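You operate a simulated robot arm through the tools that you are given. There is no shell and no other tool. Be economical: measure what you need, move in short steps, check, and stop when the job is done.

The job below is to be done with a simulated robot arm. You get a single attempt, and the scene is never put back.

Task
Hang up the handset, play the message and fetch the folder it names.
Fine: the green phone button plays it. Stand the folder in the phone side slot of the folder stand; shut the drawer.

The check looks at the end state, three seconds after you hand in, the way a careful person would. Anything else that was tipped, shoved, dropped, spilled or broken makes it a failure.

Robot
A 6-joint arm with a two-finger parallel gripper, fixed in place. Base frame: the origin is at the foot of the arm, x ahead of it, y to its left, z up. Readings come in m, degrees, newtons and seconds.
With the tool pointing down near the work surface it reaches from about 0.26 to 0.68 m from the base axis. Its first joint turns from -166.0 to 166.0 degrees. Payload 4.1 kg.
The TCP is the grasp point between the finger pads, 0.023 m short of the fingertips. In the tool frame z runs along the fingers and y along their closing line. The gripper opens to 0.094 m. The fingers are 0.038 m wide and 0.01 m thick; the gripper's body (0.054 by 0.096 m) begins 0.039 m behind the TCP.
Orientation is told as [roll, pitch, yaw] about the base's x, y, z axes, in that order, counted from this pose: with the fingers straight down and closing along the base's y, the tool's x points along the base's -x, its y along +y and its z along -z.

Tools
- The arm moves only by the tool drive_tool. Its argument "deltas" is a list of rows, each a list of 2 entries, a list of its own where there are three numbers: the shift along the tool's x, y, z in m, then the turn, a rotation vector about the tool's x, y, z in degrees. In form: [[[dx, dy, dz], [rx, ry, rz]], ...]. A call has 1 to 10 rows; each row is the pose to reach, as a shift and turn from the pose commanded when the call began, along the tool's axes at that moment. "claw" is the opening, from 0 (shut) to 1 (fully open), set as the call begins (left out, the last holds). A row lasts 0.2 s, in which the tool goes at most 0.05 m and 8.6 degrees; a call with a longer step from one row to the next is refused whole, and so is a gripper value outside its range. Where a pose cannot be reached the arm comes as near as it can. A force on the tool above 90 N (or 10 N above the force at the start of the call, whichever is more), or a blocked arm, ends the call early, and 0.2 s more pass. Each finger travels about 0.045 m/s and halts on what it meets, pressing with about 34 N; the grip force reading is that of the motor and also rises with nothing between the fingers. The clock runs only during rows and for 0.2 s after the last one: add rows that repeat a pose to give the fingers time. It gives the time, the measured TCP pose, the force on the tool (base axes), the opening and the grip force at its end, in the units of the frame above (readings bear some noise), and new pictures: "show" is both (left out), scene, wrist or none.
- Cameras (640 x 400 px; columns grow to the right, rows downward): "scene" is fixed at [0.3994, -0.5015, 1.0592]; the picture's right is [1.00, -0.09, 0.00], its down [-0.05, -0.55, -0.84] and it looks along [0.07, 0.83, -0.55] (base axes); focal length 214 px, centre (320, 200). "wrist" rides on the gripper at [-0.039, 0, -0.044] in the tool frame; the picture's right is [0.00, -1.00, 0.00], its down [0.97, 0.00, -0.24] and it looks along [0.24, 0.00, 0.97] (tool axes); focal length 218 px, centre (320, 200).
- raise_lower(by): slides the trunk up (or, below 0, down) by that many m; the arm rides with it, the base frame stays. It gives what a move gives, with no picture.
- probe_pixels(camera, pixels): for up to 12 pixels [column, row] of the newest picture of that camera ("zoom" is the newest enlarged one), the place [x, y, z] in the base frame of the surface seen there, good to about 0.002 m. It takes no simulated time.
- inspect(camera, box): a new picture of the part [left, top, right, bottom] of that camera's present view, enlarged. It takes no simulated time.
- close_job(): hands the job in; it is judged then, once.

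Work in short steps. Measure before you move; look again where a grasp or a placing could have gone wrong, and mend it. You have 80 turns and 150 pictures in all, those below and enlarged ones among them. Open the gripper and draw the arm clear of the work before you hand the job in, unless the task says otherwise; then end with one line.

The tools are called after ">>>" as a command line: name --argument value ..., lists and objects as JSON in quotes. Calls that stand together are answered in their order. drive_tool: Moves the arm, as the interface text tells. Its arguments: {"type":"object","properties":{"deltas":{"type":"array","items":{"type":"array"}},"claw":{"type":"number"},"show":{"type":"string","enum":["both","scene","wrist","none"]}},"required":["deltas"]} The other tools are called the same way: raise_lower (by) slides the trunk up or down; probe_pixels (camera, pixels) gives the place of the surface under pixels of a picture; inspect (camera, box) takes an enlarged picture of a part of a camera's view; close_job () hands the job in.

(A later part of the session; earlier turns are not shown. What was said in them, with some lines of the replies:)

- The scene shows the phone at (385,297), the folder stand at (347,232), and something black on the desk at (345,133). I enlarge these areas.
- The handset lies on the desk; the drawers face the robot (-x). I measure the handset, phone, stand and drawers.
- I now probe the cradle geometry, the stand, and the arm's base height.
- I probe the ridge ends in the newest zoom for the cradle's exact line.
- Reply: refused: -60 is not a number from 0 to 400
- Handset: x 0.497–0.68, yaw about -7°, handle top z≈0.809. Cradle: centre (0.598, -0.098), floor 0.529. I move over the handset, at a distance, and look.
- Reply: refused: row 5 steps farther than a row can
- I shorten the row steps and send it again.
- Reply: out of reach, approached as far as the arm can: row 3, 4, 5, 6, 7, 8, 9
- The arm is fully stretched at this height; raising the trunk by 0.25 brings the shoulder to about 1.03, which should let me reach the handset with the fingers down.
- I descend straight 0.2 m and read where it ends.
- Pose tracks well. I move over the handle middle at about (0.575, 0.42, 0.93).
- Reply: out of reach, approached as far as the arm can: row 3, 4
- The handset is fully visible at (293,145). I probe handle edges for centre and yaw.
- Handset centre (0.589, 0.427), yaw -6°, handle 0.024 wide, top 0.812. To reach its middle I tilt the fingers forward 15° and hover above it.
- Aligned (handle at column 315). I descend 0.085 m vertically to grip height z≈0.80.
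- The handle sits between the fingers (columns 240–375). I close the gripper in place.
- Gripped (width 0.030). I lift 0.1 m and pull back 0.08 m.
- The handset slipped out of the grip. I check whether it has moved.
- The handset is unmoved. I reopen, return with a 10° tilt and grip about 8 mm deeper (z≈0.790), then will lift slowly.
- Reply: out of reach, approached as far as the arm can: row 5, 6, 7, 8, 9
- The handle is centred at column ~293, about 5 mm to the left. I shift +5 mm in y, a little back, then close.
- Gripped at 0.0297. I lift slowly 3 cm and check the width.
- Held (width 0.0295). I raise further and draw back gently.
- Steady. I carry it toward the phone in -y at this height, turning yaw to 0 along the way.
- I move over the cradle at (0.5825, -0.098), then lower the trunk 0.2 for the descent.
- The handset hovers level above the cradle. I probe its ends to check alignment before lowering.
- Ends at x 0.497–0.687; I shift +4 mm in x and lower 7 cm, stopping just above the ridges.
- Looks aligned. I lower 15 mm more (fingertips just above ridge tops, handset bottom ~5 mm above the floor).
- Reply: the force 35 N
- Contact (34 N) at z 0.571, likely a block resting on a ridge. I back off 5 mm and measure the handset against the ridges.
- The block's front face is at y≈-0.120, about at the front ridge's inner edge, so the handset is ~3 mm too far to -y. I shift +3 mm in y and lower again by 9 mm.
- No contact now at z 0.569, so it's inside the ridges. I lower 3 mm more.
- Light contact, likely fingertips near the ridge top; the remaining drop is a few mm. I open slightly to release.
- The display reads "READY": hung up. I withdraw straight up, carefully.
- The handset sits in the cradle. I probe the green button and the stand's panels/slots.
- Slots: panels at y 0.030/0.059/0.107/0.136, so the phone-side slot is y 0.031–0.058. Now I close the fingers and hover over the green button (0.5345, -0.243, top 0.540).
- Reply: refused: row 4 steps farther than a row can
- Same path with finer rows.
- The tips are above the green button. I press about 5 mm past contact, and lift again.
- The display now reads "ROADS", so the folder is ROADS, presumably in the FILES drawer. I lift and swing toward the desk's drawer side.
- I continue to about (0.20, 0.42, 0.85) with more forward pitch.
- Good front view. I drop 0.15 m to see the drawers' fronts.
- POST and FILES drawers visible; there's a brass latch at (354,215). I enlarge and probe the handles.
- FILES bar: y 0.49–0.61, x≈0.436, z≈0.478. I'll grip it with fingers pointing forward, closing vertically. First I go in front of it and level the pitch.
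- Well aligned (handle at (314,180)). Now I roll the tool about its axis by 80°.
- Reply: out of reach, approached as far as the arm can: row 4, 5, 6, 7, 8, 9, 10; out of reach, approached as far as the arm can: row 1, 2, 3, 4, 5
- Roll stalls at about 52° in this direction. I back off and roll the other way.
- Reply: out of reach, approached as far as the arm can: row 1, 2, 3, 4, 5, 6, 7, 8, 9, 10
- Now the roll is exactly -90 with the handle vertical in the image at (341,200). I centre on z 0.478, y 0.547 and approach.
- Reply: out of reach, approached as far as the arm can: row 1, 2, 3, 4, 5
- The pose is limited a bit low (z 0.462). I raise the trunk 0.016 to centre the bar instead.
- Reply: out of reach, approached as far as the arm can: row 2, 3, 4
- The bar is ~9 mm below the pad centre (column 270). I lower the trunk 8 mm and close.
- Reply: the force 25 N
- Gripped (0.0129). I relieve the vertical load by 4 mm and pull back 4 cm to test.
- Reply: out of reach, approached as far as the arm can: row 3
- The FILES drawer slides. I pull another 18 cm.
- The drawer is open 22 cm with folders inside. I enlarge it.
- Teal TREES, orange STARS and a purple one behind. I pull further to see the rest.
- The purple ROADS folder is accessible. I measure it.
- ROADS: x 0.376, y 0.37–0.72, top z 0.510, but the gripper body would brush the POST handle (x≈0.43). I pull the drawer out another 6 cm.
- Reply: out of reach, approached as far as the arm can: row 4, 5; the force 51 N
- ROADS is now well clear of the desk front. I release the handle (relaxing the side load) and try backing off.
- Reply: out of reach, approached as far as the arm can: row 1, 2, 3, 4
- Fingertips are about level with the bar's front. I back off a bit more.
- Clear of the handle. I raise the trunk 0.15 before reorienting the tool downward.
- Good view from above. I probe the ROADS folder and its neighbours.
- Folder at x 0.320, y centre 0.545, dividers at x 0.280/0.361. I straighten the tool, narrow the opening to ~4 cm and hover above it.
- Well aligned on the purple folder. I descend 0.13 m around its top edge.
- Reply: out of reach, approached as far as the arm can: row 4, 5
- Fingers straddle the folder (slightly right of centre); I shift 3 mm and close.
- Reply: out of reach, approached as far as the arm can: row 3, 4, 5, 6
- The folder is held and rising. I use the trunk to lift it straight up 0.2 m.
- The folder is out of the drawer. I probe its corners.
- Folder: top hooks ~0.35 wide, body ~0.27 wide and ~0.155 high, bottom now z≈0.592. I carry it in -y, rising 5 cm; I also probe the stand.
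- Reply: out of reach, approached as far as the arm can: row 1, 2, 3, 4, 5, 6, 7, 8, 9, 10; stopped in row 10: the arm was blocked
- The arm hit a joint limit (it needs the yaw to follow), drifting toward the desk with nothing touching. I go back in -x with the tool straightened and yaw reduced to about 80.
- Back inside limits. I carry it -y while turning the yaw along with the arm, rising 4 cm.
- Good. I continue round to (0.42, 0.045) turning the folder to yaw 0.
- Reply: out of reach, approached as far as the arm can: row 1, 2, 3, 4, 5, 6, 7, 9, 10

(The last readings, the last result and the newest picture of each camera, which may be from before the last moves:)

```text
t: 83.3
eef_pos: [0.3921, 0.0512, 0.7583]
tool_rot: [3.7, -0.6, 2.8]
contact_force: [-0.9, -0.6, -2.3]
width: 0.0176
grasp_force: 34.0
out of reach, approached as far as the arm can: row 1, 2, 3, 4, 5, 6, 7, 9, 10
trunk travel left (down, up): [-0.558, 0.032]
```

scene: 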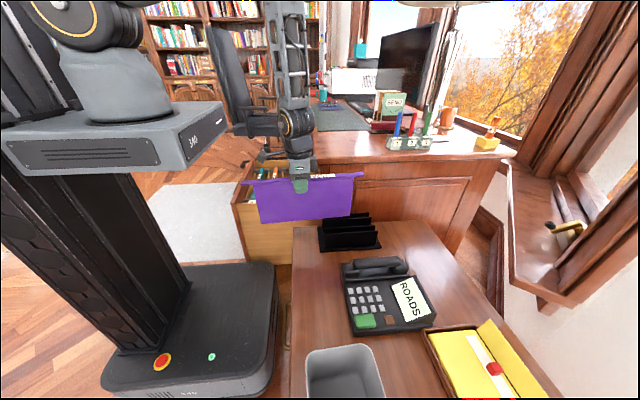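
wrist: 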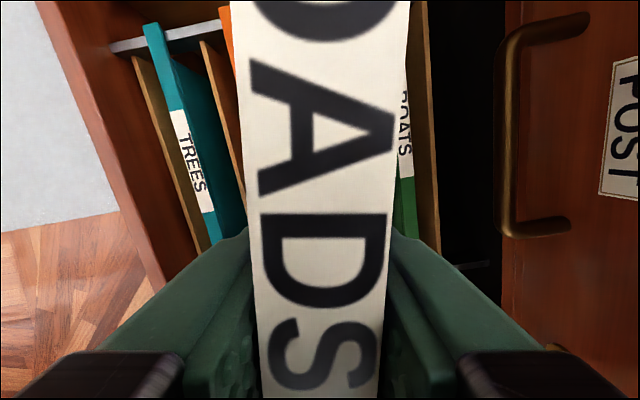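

Nearly there. I correct the residual roll/yaw and move over the stand's phone-side slot at (0.546, 0.0445).

>>> drive_tool --deltas '[[[0, 0, -0.01], [1.8, 0.3, 1.4]], [[-0.03, -0.003, -0.02], [3.7, 0.6, 2.8]], [[-0.07, -0.007, -0.02], [3.7, 0.6, 2.8]], [[-0.11, -0.01, -0.02], [3.7, 0.6, 2.8]], [[-0.14, -0.013, -0.02], [3.7, 0.6, 2.8]], [[-0.1535, -0.0142, -0.02], [3.7, 0.6, 2.8]], [[-0.1535, -0.0142, -0.02], [3.7, 0.6, 2.8]], [[-0.1535, -0.0142, -0.02], [3.7, 0.6, 2.8]]]'

>>> inspect --camera "scene" --box '[290, 140, 430, 250]'

```text
t: 85.1
eef_pos: [0.5437, 0.0567, 0.7785]
tool_rot: [-0.5, 0.4, 5.7]
contact_force: [-0.6, 0.1, -2.0]
width: 0.0179
grasp_force: 34.2
out of reach, approached as far as the arm can: row 1
trunk travel left (down, up): [-0.558, 0.032]
```

scene: 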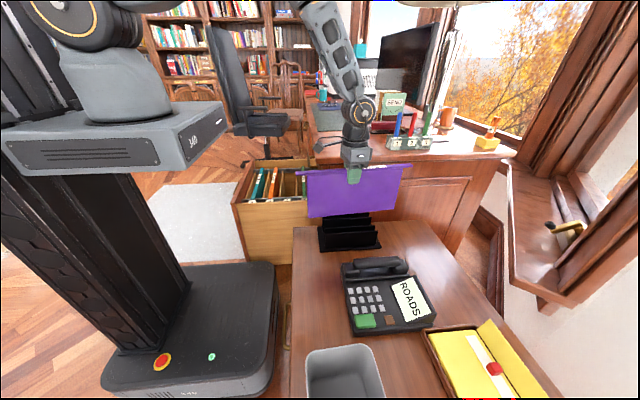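
wrist: 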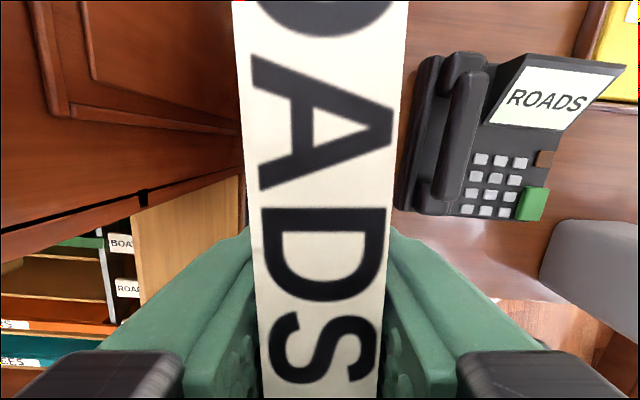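

```text
3.64 times, centred on (360, 195) of scene
```

zoom: 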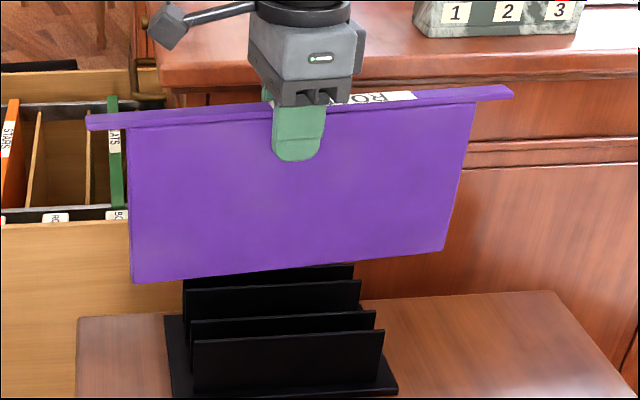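

Yaw still reads 5.7°. I probe the folder's corners for its true pose.

>>> probe_pixels --camera "zoom" --pixels '[[138, 275], [440, 245], [290, 262], [140, 160], [460, 140], [200, 200], [420, 180], [95, 122], [505, 93]]'

```text
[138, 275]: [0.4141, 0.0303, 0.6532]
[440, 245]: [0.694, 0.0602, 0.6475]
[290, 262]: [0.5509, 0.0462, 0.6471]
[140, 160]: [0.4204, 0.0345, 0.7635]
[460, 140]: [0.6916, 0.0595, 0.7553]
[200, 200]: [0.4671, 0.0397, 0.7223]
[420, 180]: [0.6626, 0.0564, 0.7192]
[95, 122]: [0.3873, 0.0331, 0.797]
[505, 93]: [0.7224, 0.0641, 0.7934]
```

Folder yaw ≈6°, bottom z 0.645, centre x 0.554. I rotate -5.9° and move to y 0.0452.

>>> drive_tool --deltas '[[[0.001, -0.006, 0], [-0.3, 0, 3]], [[0.001, -0.0115, 0], [-0.5, -0.3, 5.9]], [[0.001, -0.0115, 0], [-0.5, -0.3, 5.9]], [[0.001, -0.0115, 0], [-0.5, -0.3, 5.9]]]' --show "none"

>>> inspect --camera "scene" --box '[290, 140, 430, 250]'

>>> probe_pixels --camera "zoom" --pixels '[[140, 270], [440, 245], [290, 258], [140, 160], [455, 150], [200, 200], [420, 180]]'

```text
t: 86.1
eef_pos: [0.5435, 0.0441, 0.7799]
tool_rot: [-0.1, 0.1, -0.4]
contact_force: [-0.6, 0.7, -1.3]
width: 0.018
grasp_force: 34.0
trunk travel left (down, up): [-0.558, 0.032]
```

```text
3.64 times, centred on (360, 195) of scene
```

zoom: 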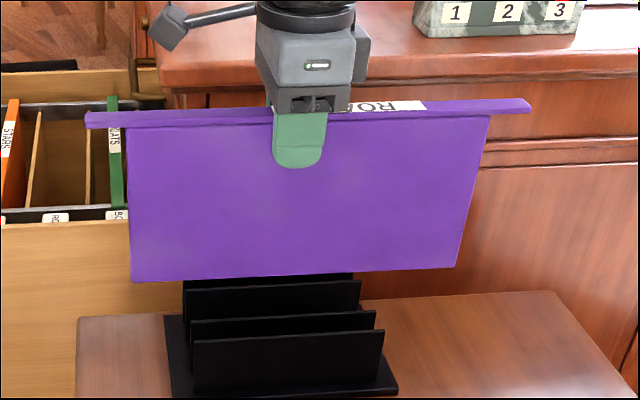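

```text
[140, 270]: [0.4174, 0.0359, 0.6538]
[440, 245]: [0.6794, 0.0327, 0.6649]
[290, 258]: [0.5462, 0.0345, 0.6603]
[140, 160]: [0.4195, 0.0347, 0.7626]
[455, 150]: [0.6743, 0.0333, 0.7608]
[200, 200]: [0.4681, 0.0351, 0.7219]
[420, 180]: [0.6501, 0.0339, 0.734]
```

Front face at y 0.0345; I shift +2 mm to centre on the slot (0.033–0.057), then lower the trunk 5.5 cm to just above the panels.

>>> drive_tool --deltas '[[[0, 0.002, 0], [0, 0, -0.5]], [[0, 0.002, 0], [0, 0, -0.5]], [[0, 0.002, 0], [0, 0, -0.5]]]' --show "none"

>>> raise_lower --by -0.055

>>> inspect --camera "scene" --box '[310, 190, 400, 250]'

>>> probe_pixels --camera "zoom" --pixels '[[60, 150], [320, 130], [500, 120], [120, 258], [320, 248], [490, 237], [60, 60], [500, 30]]'

```text
t: 86.9
eef_pos: [0.5426, 0.0472, 0.7784]
tool_rot: [-0.1, 0.1, 0.2]
contact_force: [-0.2, 0.3, -1.8]
width: 0.0177
grasp_force: 33.6
trunk travel left (down, up): [-0.558, 0.032]
```

```text
t: 87.9
eef_pos: [0.5424, 0.0469, 0.7248]
tool_rot: [-0.2, 0.1, 0.2]
contact_force: [0.4, -0.8, -1.5]
width: 0.0178
grasp_force: 34.0
trunk travel left (down, up): [-0.503, 0.087]
```

```text
6.67 times, centred on (355, 220) of scene
```

zoom: 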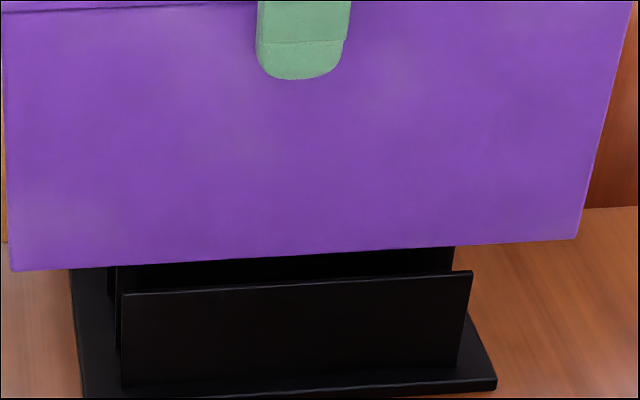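

```text
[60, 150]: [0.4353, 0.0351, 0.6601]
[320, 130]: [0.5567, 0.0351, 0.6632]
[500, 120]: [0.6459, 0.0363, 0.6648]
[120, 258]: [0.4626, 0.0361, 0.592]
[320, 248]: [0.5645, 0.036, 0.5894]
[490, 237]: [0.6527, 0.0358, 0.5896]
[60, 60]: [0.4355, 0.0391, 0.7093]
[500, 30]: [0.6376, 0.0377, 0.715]
```

Face y≈0.036 with yaw ~0, bottom z≈0.588. I lower 3 cm into the slot slowly, watching the force.

>>> drive_tool --deltas '[[[0, 0.0005, 0.008], [0, 0, 0]], [[0, 0.0005, 0.016], [0, 0, 0]], [[0, 0.0005, 0.024], [0, 0, 0]], [[0, 0.0005, 0.032], [0, 0, 0]], [[0, 0.0005, 0.04], [0, 0, 0]]]' --show "scene"

>>> inspect --camera "scene" --box '[310, 190, 400, 250]'

```text
t: 89.1
eef_pos: [0.5429, 0.047, 0.6849]
tool_rot: [-0.1, 0.1, 0.1]
contact_force: [-0.8, -0.6, -2.1]
width: 0.0179
grasp_force: 33.8
trunk travel left (down, up): [-0.503, 0.087]
```

scene: 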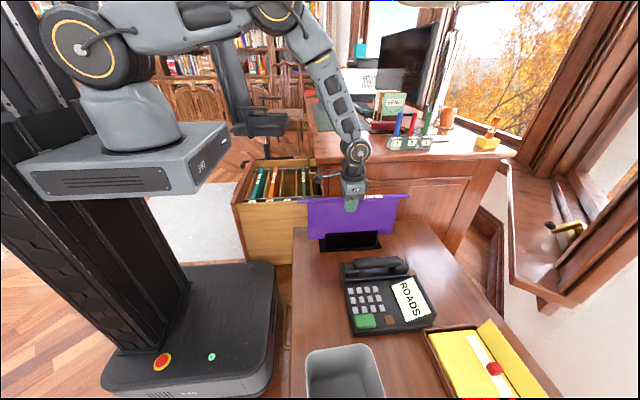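

```text
6.67 times, centred on (355, 220) of scene
```

zoom: 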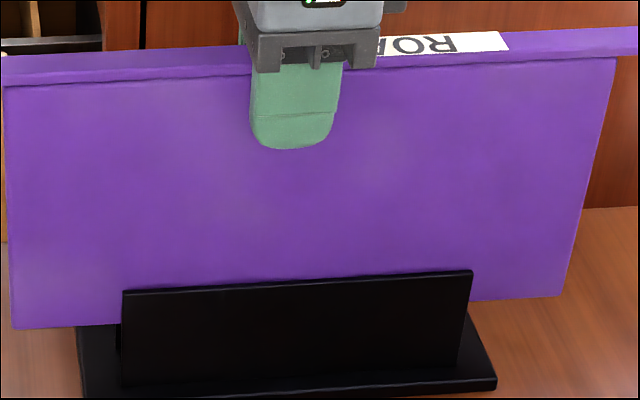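

It's entering the slot freely. I lower 4 cm more, then the last millimetres.

>>> drive_tool --deltas '[[[0, 0, 0.01], [0, 0, 0]], [[0, 0, 0.02], [0, 0, 0]], [[0, 0, 0.03], [0, 0, 0]], [[0, 0, 0.038], [0, 0, 0]], [[0, 0, 0.041], [0, 0, 0]], [[0, 0, 0.043], [0, 0, 0]], [[0, 0, 0.043], [0, 0, 0]]]' --show "none"

>>> inspect --camera "scene" --box '[310, 190, 400, 250]'

>>> probe_pixels --camera "zoom" --pixels '[[60, 250], [540, 240], [60, 345], [550, 330], [90, 340], [320, 280]]'

```text
t: 90.7
eef_pos: [0.5426, 0.0469, 0.6442]
tool_rot: [-0.1, -0.3, 0.1]
contact_force: [-2.2, -5.7, 39.7]
width: 0.017
grasp_force: 33.8
trunk travel left (down, up): [-0.503, 0.087]
```

```text
6.67 times, centred on (355, 220) of scene
```

zoom: 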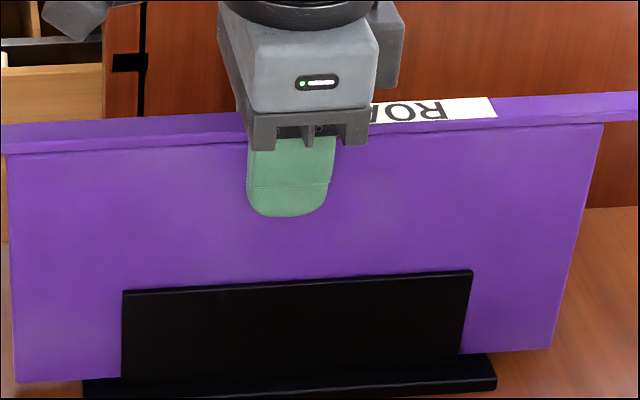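

```text
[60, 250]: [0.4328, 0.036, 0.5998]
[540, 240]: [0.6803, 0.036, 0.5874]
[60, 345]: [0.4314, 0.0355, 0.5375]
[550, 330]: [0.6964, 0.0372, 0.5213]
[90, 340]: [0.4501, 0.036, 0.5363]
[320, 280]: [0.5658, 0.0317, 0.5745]
```

The folder rests on the stand base (40 N). I relieve the load, open and check it stands.

>>> drive_tool --deltas '[[[0, 0, -0.002], [0, 0, 0]], [[0, 0, -0.002], [0, 0, 0]], [[0, 0, -0.002], [0, 0, 0]], [[0, 0, -0.002], [0, 0, 0]]]' --claw 0.45 --show "none"

>>> drive_tool --deltas '[[[0, 0, -0.01], [0, 0, 0]], [[0, 0, -0.025], [0, 0, 0]], [[0, 0, -0.045], [0, 0, 0]], [[0, 0, -0.08], [0, 0, 0]], [[0, 0, -0.12], [0, 0, 0]], [[0, 0, -0.16], [0, 0, 0]], [[0, 0, -0.16], [0, 0, 0]]]'

>>> inspect --camera "scene" --box '[300, 180, 420, 270]'

```text
t: 91.7
eef_pos: [0.5426, 0.0477, 0.6442]
tool_rot: [0.0, 0.1, 0.2]
contact_force: [-0.3, -0.8, 0.0]
width: 0.0423
grasp_force: 0.1
trunk travel left (down, up): [-0.503, 0.087]
```

```text
t: 93.3
eef_pos: [0.5406, 0.0494, 0.8032]
tool_rot: [-0.1, 0.2, 0.2]
contact_force: [-0.5, -0.2, -0.4]
width: 0.0423
grasp_force: 0.1
trunk travel left (down, up): [-0.503, 0.087]
```

scene: 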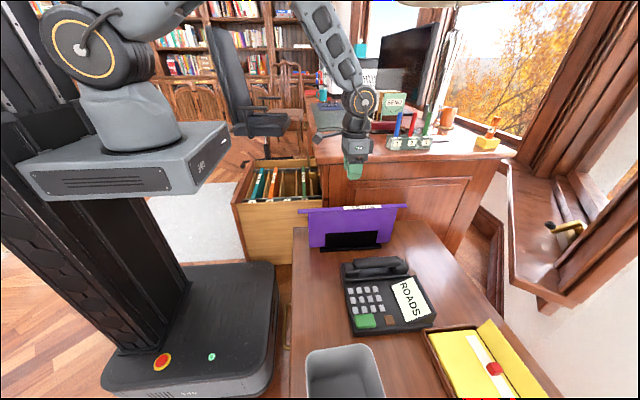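
wrist: 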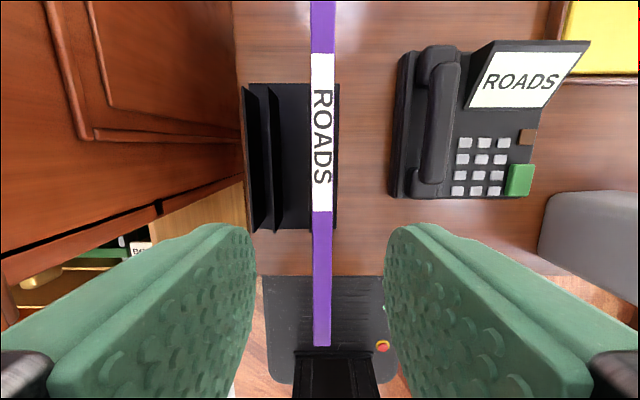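

```text
4.44 times, centred on (360, 225) of scene
```

zoom: 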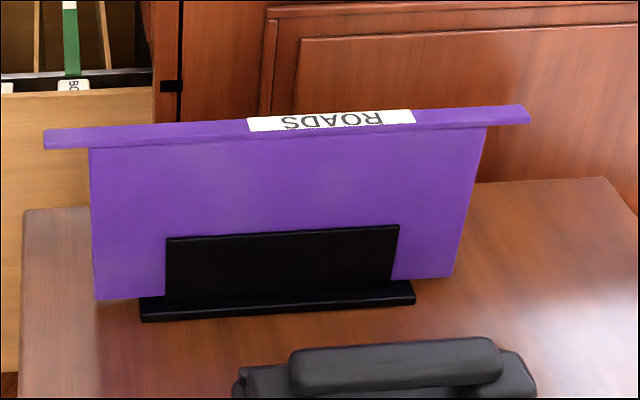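

ROADS stands in the phone-side slot. Now I go to close the drawer: first swing back to about (0.22, 0.30) with closed fingers.

>>> drive_tool --deltas '[[[0.036, 0.01, 0], [0, 0, 0]], [[0.072, 0.035, 0], [0, 0, 0]], [[0.108, 0.063, 0], [0, 0, 0]], [[0.144, 0.091, 0], [0, 0, 0]], [[0.18, 0.119, 0], [0, -6, 0]], [[0.216, 0.147, 0], [0, -12, 0]], [[0.252, 0.175, 0], [0, -18, 0]], [[0.288, 0.205, 0], [0, -24, 0]], [[0.32, 0.235, 0], [0, -30, 0]], [[0.33, 0.255, 0], [0, -36, 0]]]' --claw 0 --show "none"

>>> raise_lower --by -0.1

```text
t: 94.8
eef_pos: [0.3108, 0.1952, 0.804]
tool_rot: [-6.6, -10.7, 10.5]
contact_force: [4.4, 1.9, 0.4]
width: 0.0
grasp_force: 33.8
out of reach, approached as far as the arm can: row 6
trunk travel left (down, up): [-0.503, 0.087]
stopped in row 7: the force on the tool passed its limit (the readings are from after the stop); the commanded pose is now the measured one
```

```text
t: 96.2
eef_pos: [0.3091, 0.1951, 0.7049]
tool_rot: [-6.8, -10.6, 10.5]
contact_force: [16.6, 3.0, 1.3]
width: 0.0
grasp_force: 34.0
trunk travel left (down, up): [-0.403, 0.187]
```

Something stopped the move; contact still reads 16 N. I look before doing anything else.

>>> inspect --camera "scene" --box '[0, 0, 640, 400]'

>>> inspect --camera "scene" --box '[180, 80, 420, 240]'

>>> inspect --camera "wrist" --box '[0, 0, 640, 400]'

```text
1.00 times, centred on (320, 200) of scene
```

zoom: 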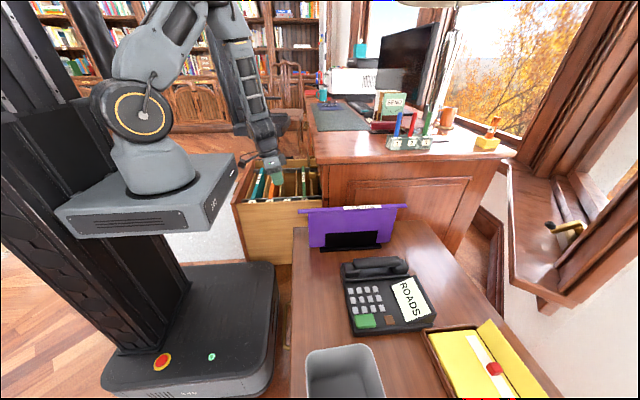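

```text
2.50 times, centred on (300, 160) of scene
```

zoom: 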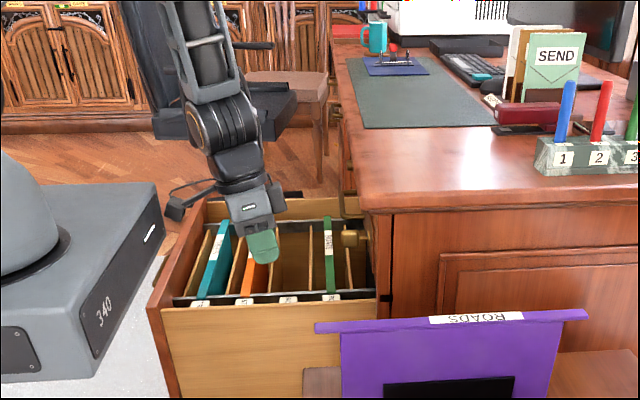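

```text
1.00 times, centred on (320, 200) of wrist
```

zoom: 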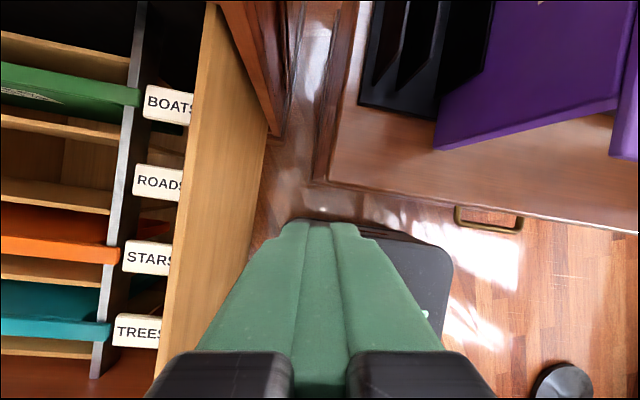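

Nothing external touches the tool; it looks like the arm folded on itself. I ease outward, straightening the tool.

>>> drive_tool --deltas '[[[-0.02, 0, 0], [-2, 3, 3]], [[-0.04, 0.01, 0], [-4, 6, 6]], [[-0.05, 0.02, 0], [-6.8, 10.6, 10.5]], [[-0.05, 0.02, 0], [-6.8, 10.6, 10.5]]]' --show "scene"

```text
t: 97.2
eef_pos: [0.3531, 0.2232, 0.7108]
tool_rot: [1.2, -0.6, -0.5]
contact_force: [0.6, 0.2, -0.3]
width: 0.0001
grasp_force: 34.4
trunk travel left (down, up): [-0.403, 0.187]
```

scene: 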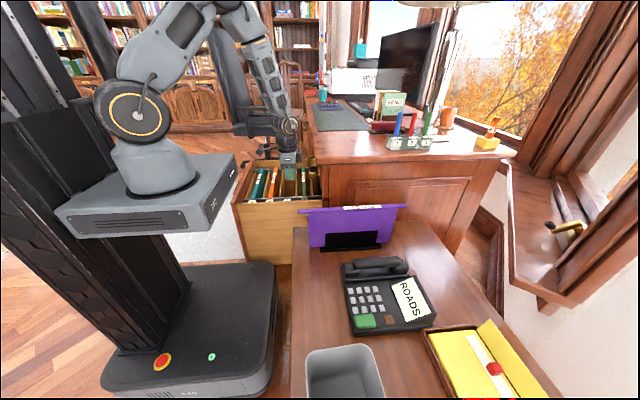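

Clear again. I swing to (0.25, 0.50) at larger radius, tool down, above the drawer.

>>> drive_tool --deltas '[[[0.015, 0.04, 0], [0, 0, 0]], [[0.03, 0.08, 0], [0, 0, 0]], [[0.045, 0.12, -0.01], [0, 0, 0]], [[0.06, 0.16, -0.02], [0, 0, 0]], [[0.075, 0.2, -0.03], [0, 0, 0]], [[0.09, 0.24, -0.04], [0, -4, 0]], [[0.1, 0.28, -0.05], [0, -10, 0]], [[0.11, 0.32, -0.05], [0, -18, 0]], [[0.12, 0.325, -0.05], [0, -26, 0]], [[0.13, 0.325, -0.05], [0, -34, 0]]]' --show "none"

```text
t: 99.4
eef_pos: [0.2257, 0.5489, 0.7667]
tool_rot: [1.4, -34.8, -1.3]
contact_force: [0.5, -0.7, 0.1]
width: 0.0
grasp_force: 33.8
trunk travel left (down, up): [-0.403, 0.187]
```

Good. I move back to x≈-0.05 over/in front of the drawer, pitching to about -60.

>>> drive_tool --deltas '[[[0.035, 0, -0.02], [0, -4, 0]], [[0.07, 0, -0.04], [0, -8, 0]], [[0.105, 0, -0.06], [0, -12, 0]], [[0.14, 0, -0.08], [0, -16, 0]], [[0.175, 0, -0.1], [0, -20, 0]], [[0.21, 0, -0.118], [0, -24, 0]], [[0.247, 0, -0.135], [0, -26, 0]], [[0.247, 0, -0.135], [0, -26, 0]]]' --show "both"

```text
t: 101.2
eef_pos: [-0.0537, 0.5515, 0.737]
tool_rot: [2.3, -60.6, -2.7]
contact_force: [0.6, -0.5, 0.2]
width: 0.0
grasp_force: 34.5
trunk travel left (down, up): [-0.403, 0.187]
```

scene: 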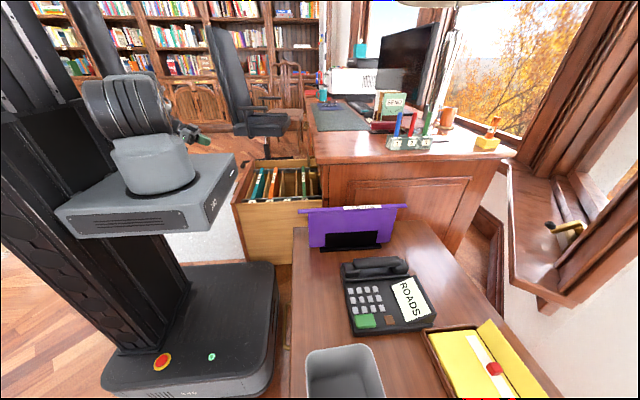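
wrist: 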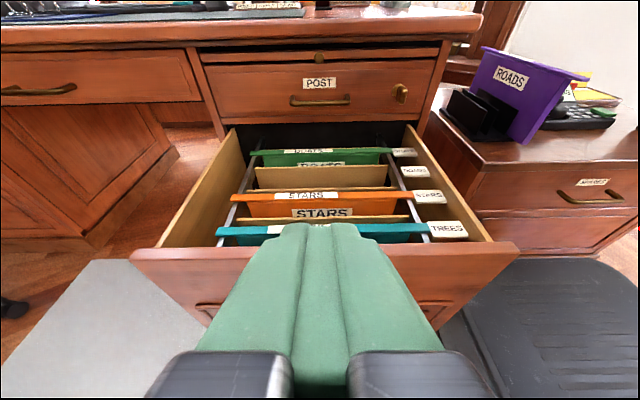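

Great position. I lower the trunk 0.247 so the fingertips come level with the handle bar.

>>> raise_lower --by -0.247

>>> inspect --camera "wrist" --box '[0, 0, 640, 400]'

>>> inspect --camera "scene" --box '[160, 130, 340, 270]'

```text
t: 103.7
eef_pos: [-0.0531, 0.5506, 0.4901]
tool_rot: [2.4, -60.5, -2.6]
contact_force: [0.5, 0.1, 0.3]
width: 0.0001
grasp_force: 34.4
trunk travel left (down, up): [-0.156, 0.434]
```

```text
1.00 times, centred on (320, 200) of wrist
```

zoom: 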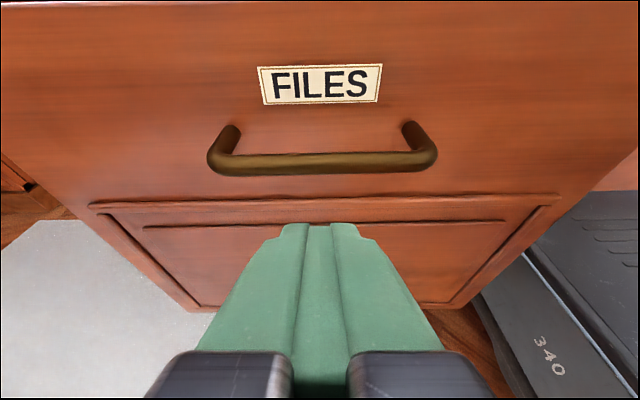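

```text
2.86 times, centred on (250, 200) of scene
5 turns are left
```

zoom: 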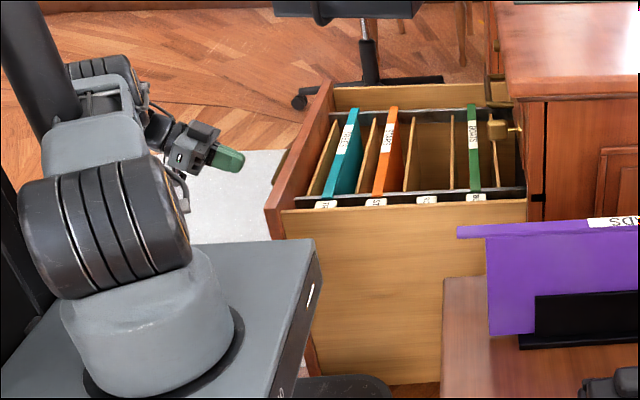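

Fingertips are centred on the bar. With few turns left, I push the drawer 27 cm in one call, flattening the pitch to about -80.

>>> drive_tool --deltas '[[[-0.0107, 0, 0.025], [0, -7, 0]], [[-0.0205, 0, 0.0504], [0, -14, 0]], [[-0.0337, 0, 0.074], [0, -20, 0]], [[-0.047, 0, 0.0975], [0, -20, 0]], [[-0.0603, 0.001, 0.121], [0, -20, 0]], [[-0.0736, 0.001, 0.1445], [0, -20, 0]], [[-0.0869, 0.001, 0.168], [0, -20, 0]], [[-0.1001, 0.001, 0.1916], [0, -20, 0]], [[-0.1134, 0.002, 0.2151], [0, -20, 0]], [[-0.1267, 0.002, 0.2386], [0, -20, 0]]]' --show "wrist"

```text
t: 105.9
eef_pos: [0.218, 0.5509, 0.482]
tool_rot: [7.0, -80.5, -7.5]
contact_force: [-0.2, 0.0, -0.2]
width: 0.0
grasp_force: 34.4
trunk travel left (down, up): [-0.156, 0.434]
4 turns are left
```

wrist: 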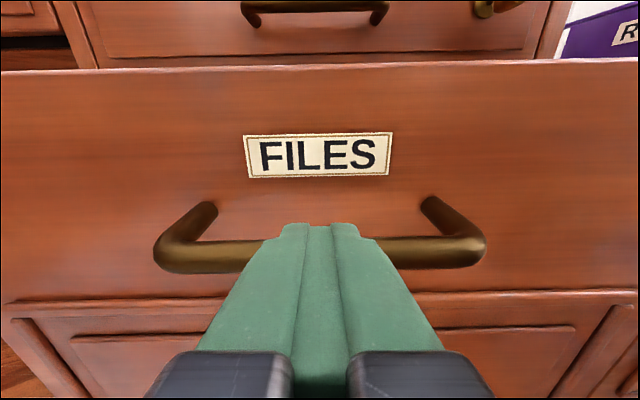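

The push works with the drawer following. I push the remaining ~20 cm, decelerating and pressing slightly at the end.

>>> drive_tool --deltas '[[[-0.0041, 0, 0.0247], [0, 0, 0]], [[-0.0083, 0, 0.0493], [0, 0, 0]], [[-0.0124, 0, 0.074], [0, 0, 0]], [[-0.0165, 0, 0.0986], [0, 0, 0]], [[-0.0206, 0, 0.1233], [0, 0, 0]], [[-0.0243, 0, 0.145], [0, 0, 0]], [[-0.0276, 0, 0.165], [0, 0, 0]], [[-0.0305, 0, 0.182], [0, 0, 0]], [[-0.033, 0, 0.197], [0, 0, 0]], [[-0.0345, 0, 0.206], [0, 0, 0]]]' --show "both"

```text
t: 108.0
eef_pos: [0.4058, 0.549, 0.4828]
tool_rot: [5.1, -80.7, -5.5]
contact_force: [-61.3, -21.1, 21.3]
width: 0.0
grasp_force: 34.2
trunk travel left (down, up): [-0.156, 0.434]
stopped in row 10: the force on the tool passed its limit (the readings are from after the stop); the commanded pose is now the measured one
3 turns are left
```

scene: 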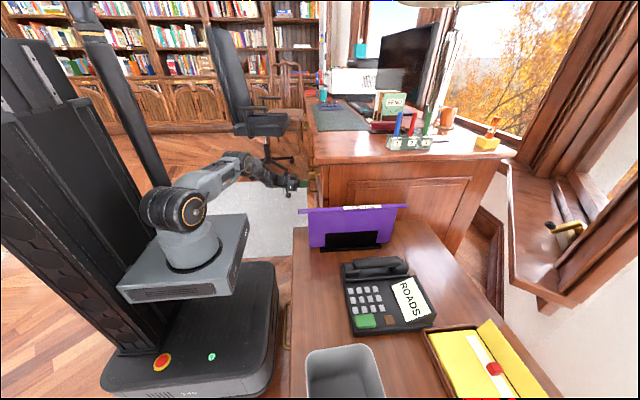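
wrist: 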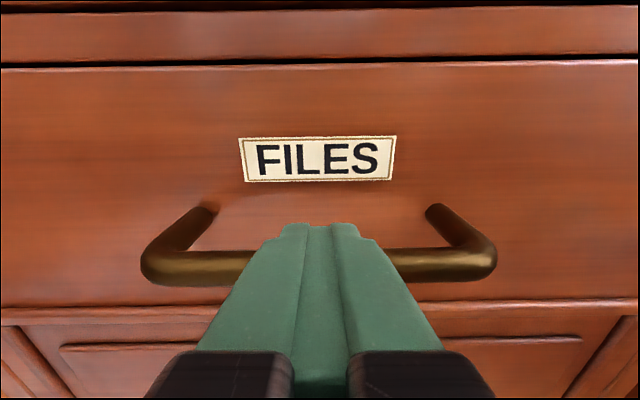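

The drawer hit its stop, flush with the desk. I back away ~20 cm and open the gripper.

>>> drive_tool --deltas '[[[0.004, 0, -0.025], [0, 0, 0]], [[0.008, 0, -0.05], [0, 0, 0]], [[0.013, 0, -0.08], [0, 0, 0]], [[0.018, 0, -0.11], [0, 0, 0]], [[0.023, 0, -0.14], [0, 0, 0]], [[0.028, 0, -0.17], [0, 0, 0]], [[0.033, 0, -0.2], [0, 0, 0]], [[0.033, 0, -0.2], [0, 0, 0]]]' --claw 1 --show "both"

```text
t: 109.8
eef_pos: [0.2109, 0.551, 0.4788]
tool_rot: [4.1, -80.4, -4.8]
contact_force: [-0.2, 0.2, 0.0]
width: 0.0939
grasp_force: 0.1
trunk travel left (down, up): [-0.156, 0.434]
2 turns are left
```

scene: 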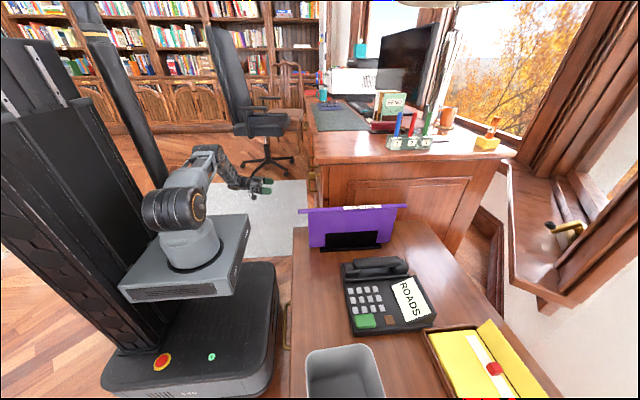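
wrist: 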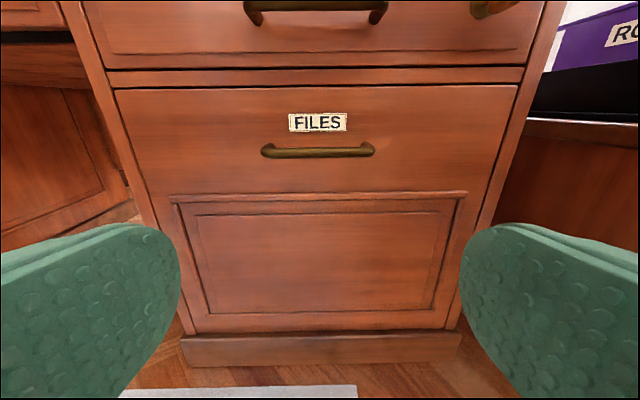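

The FILES drawer is shut flush, ROADS stands in the phone-side slot, the handset is in its cradle, and the arm is clear with the gripper open. I hand in.

>>> close_job

```text
The job is handed in.
```

The handset is hung up, the message played and named ROADS, the purple ROADS folder stands in the phone-side slot, and the FILES drawer is shut.
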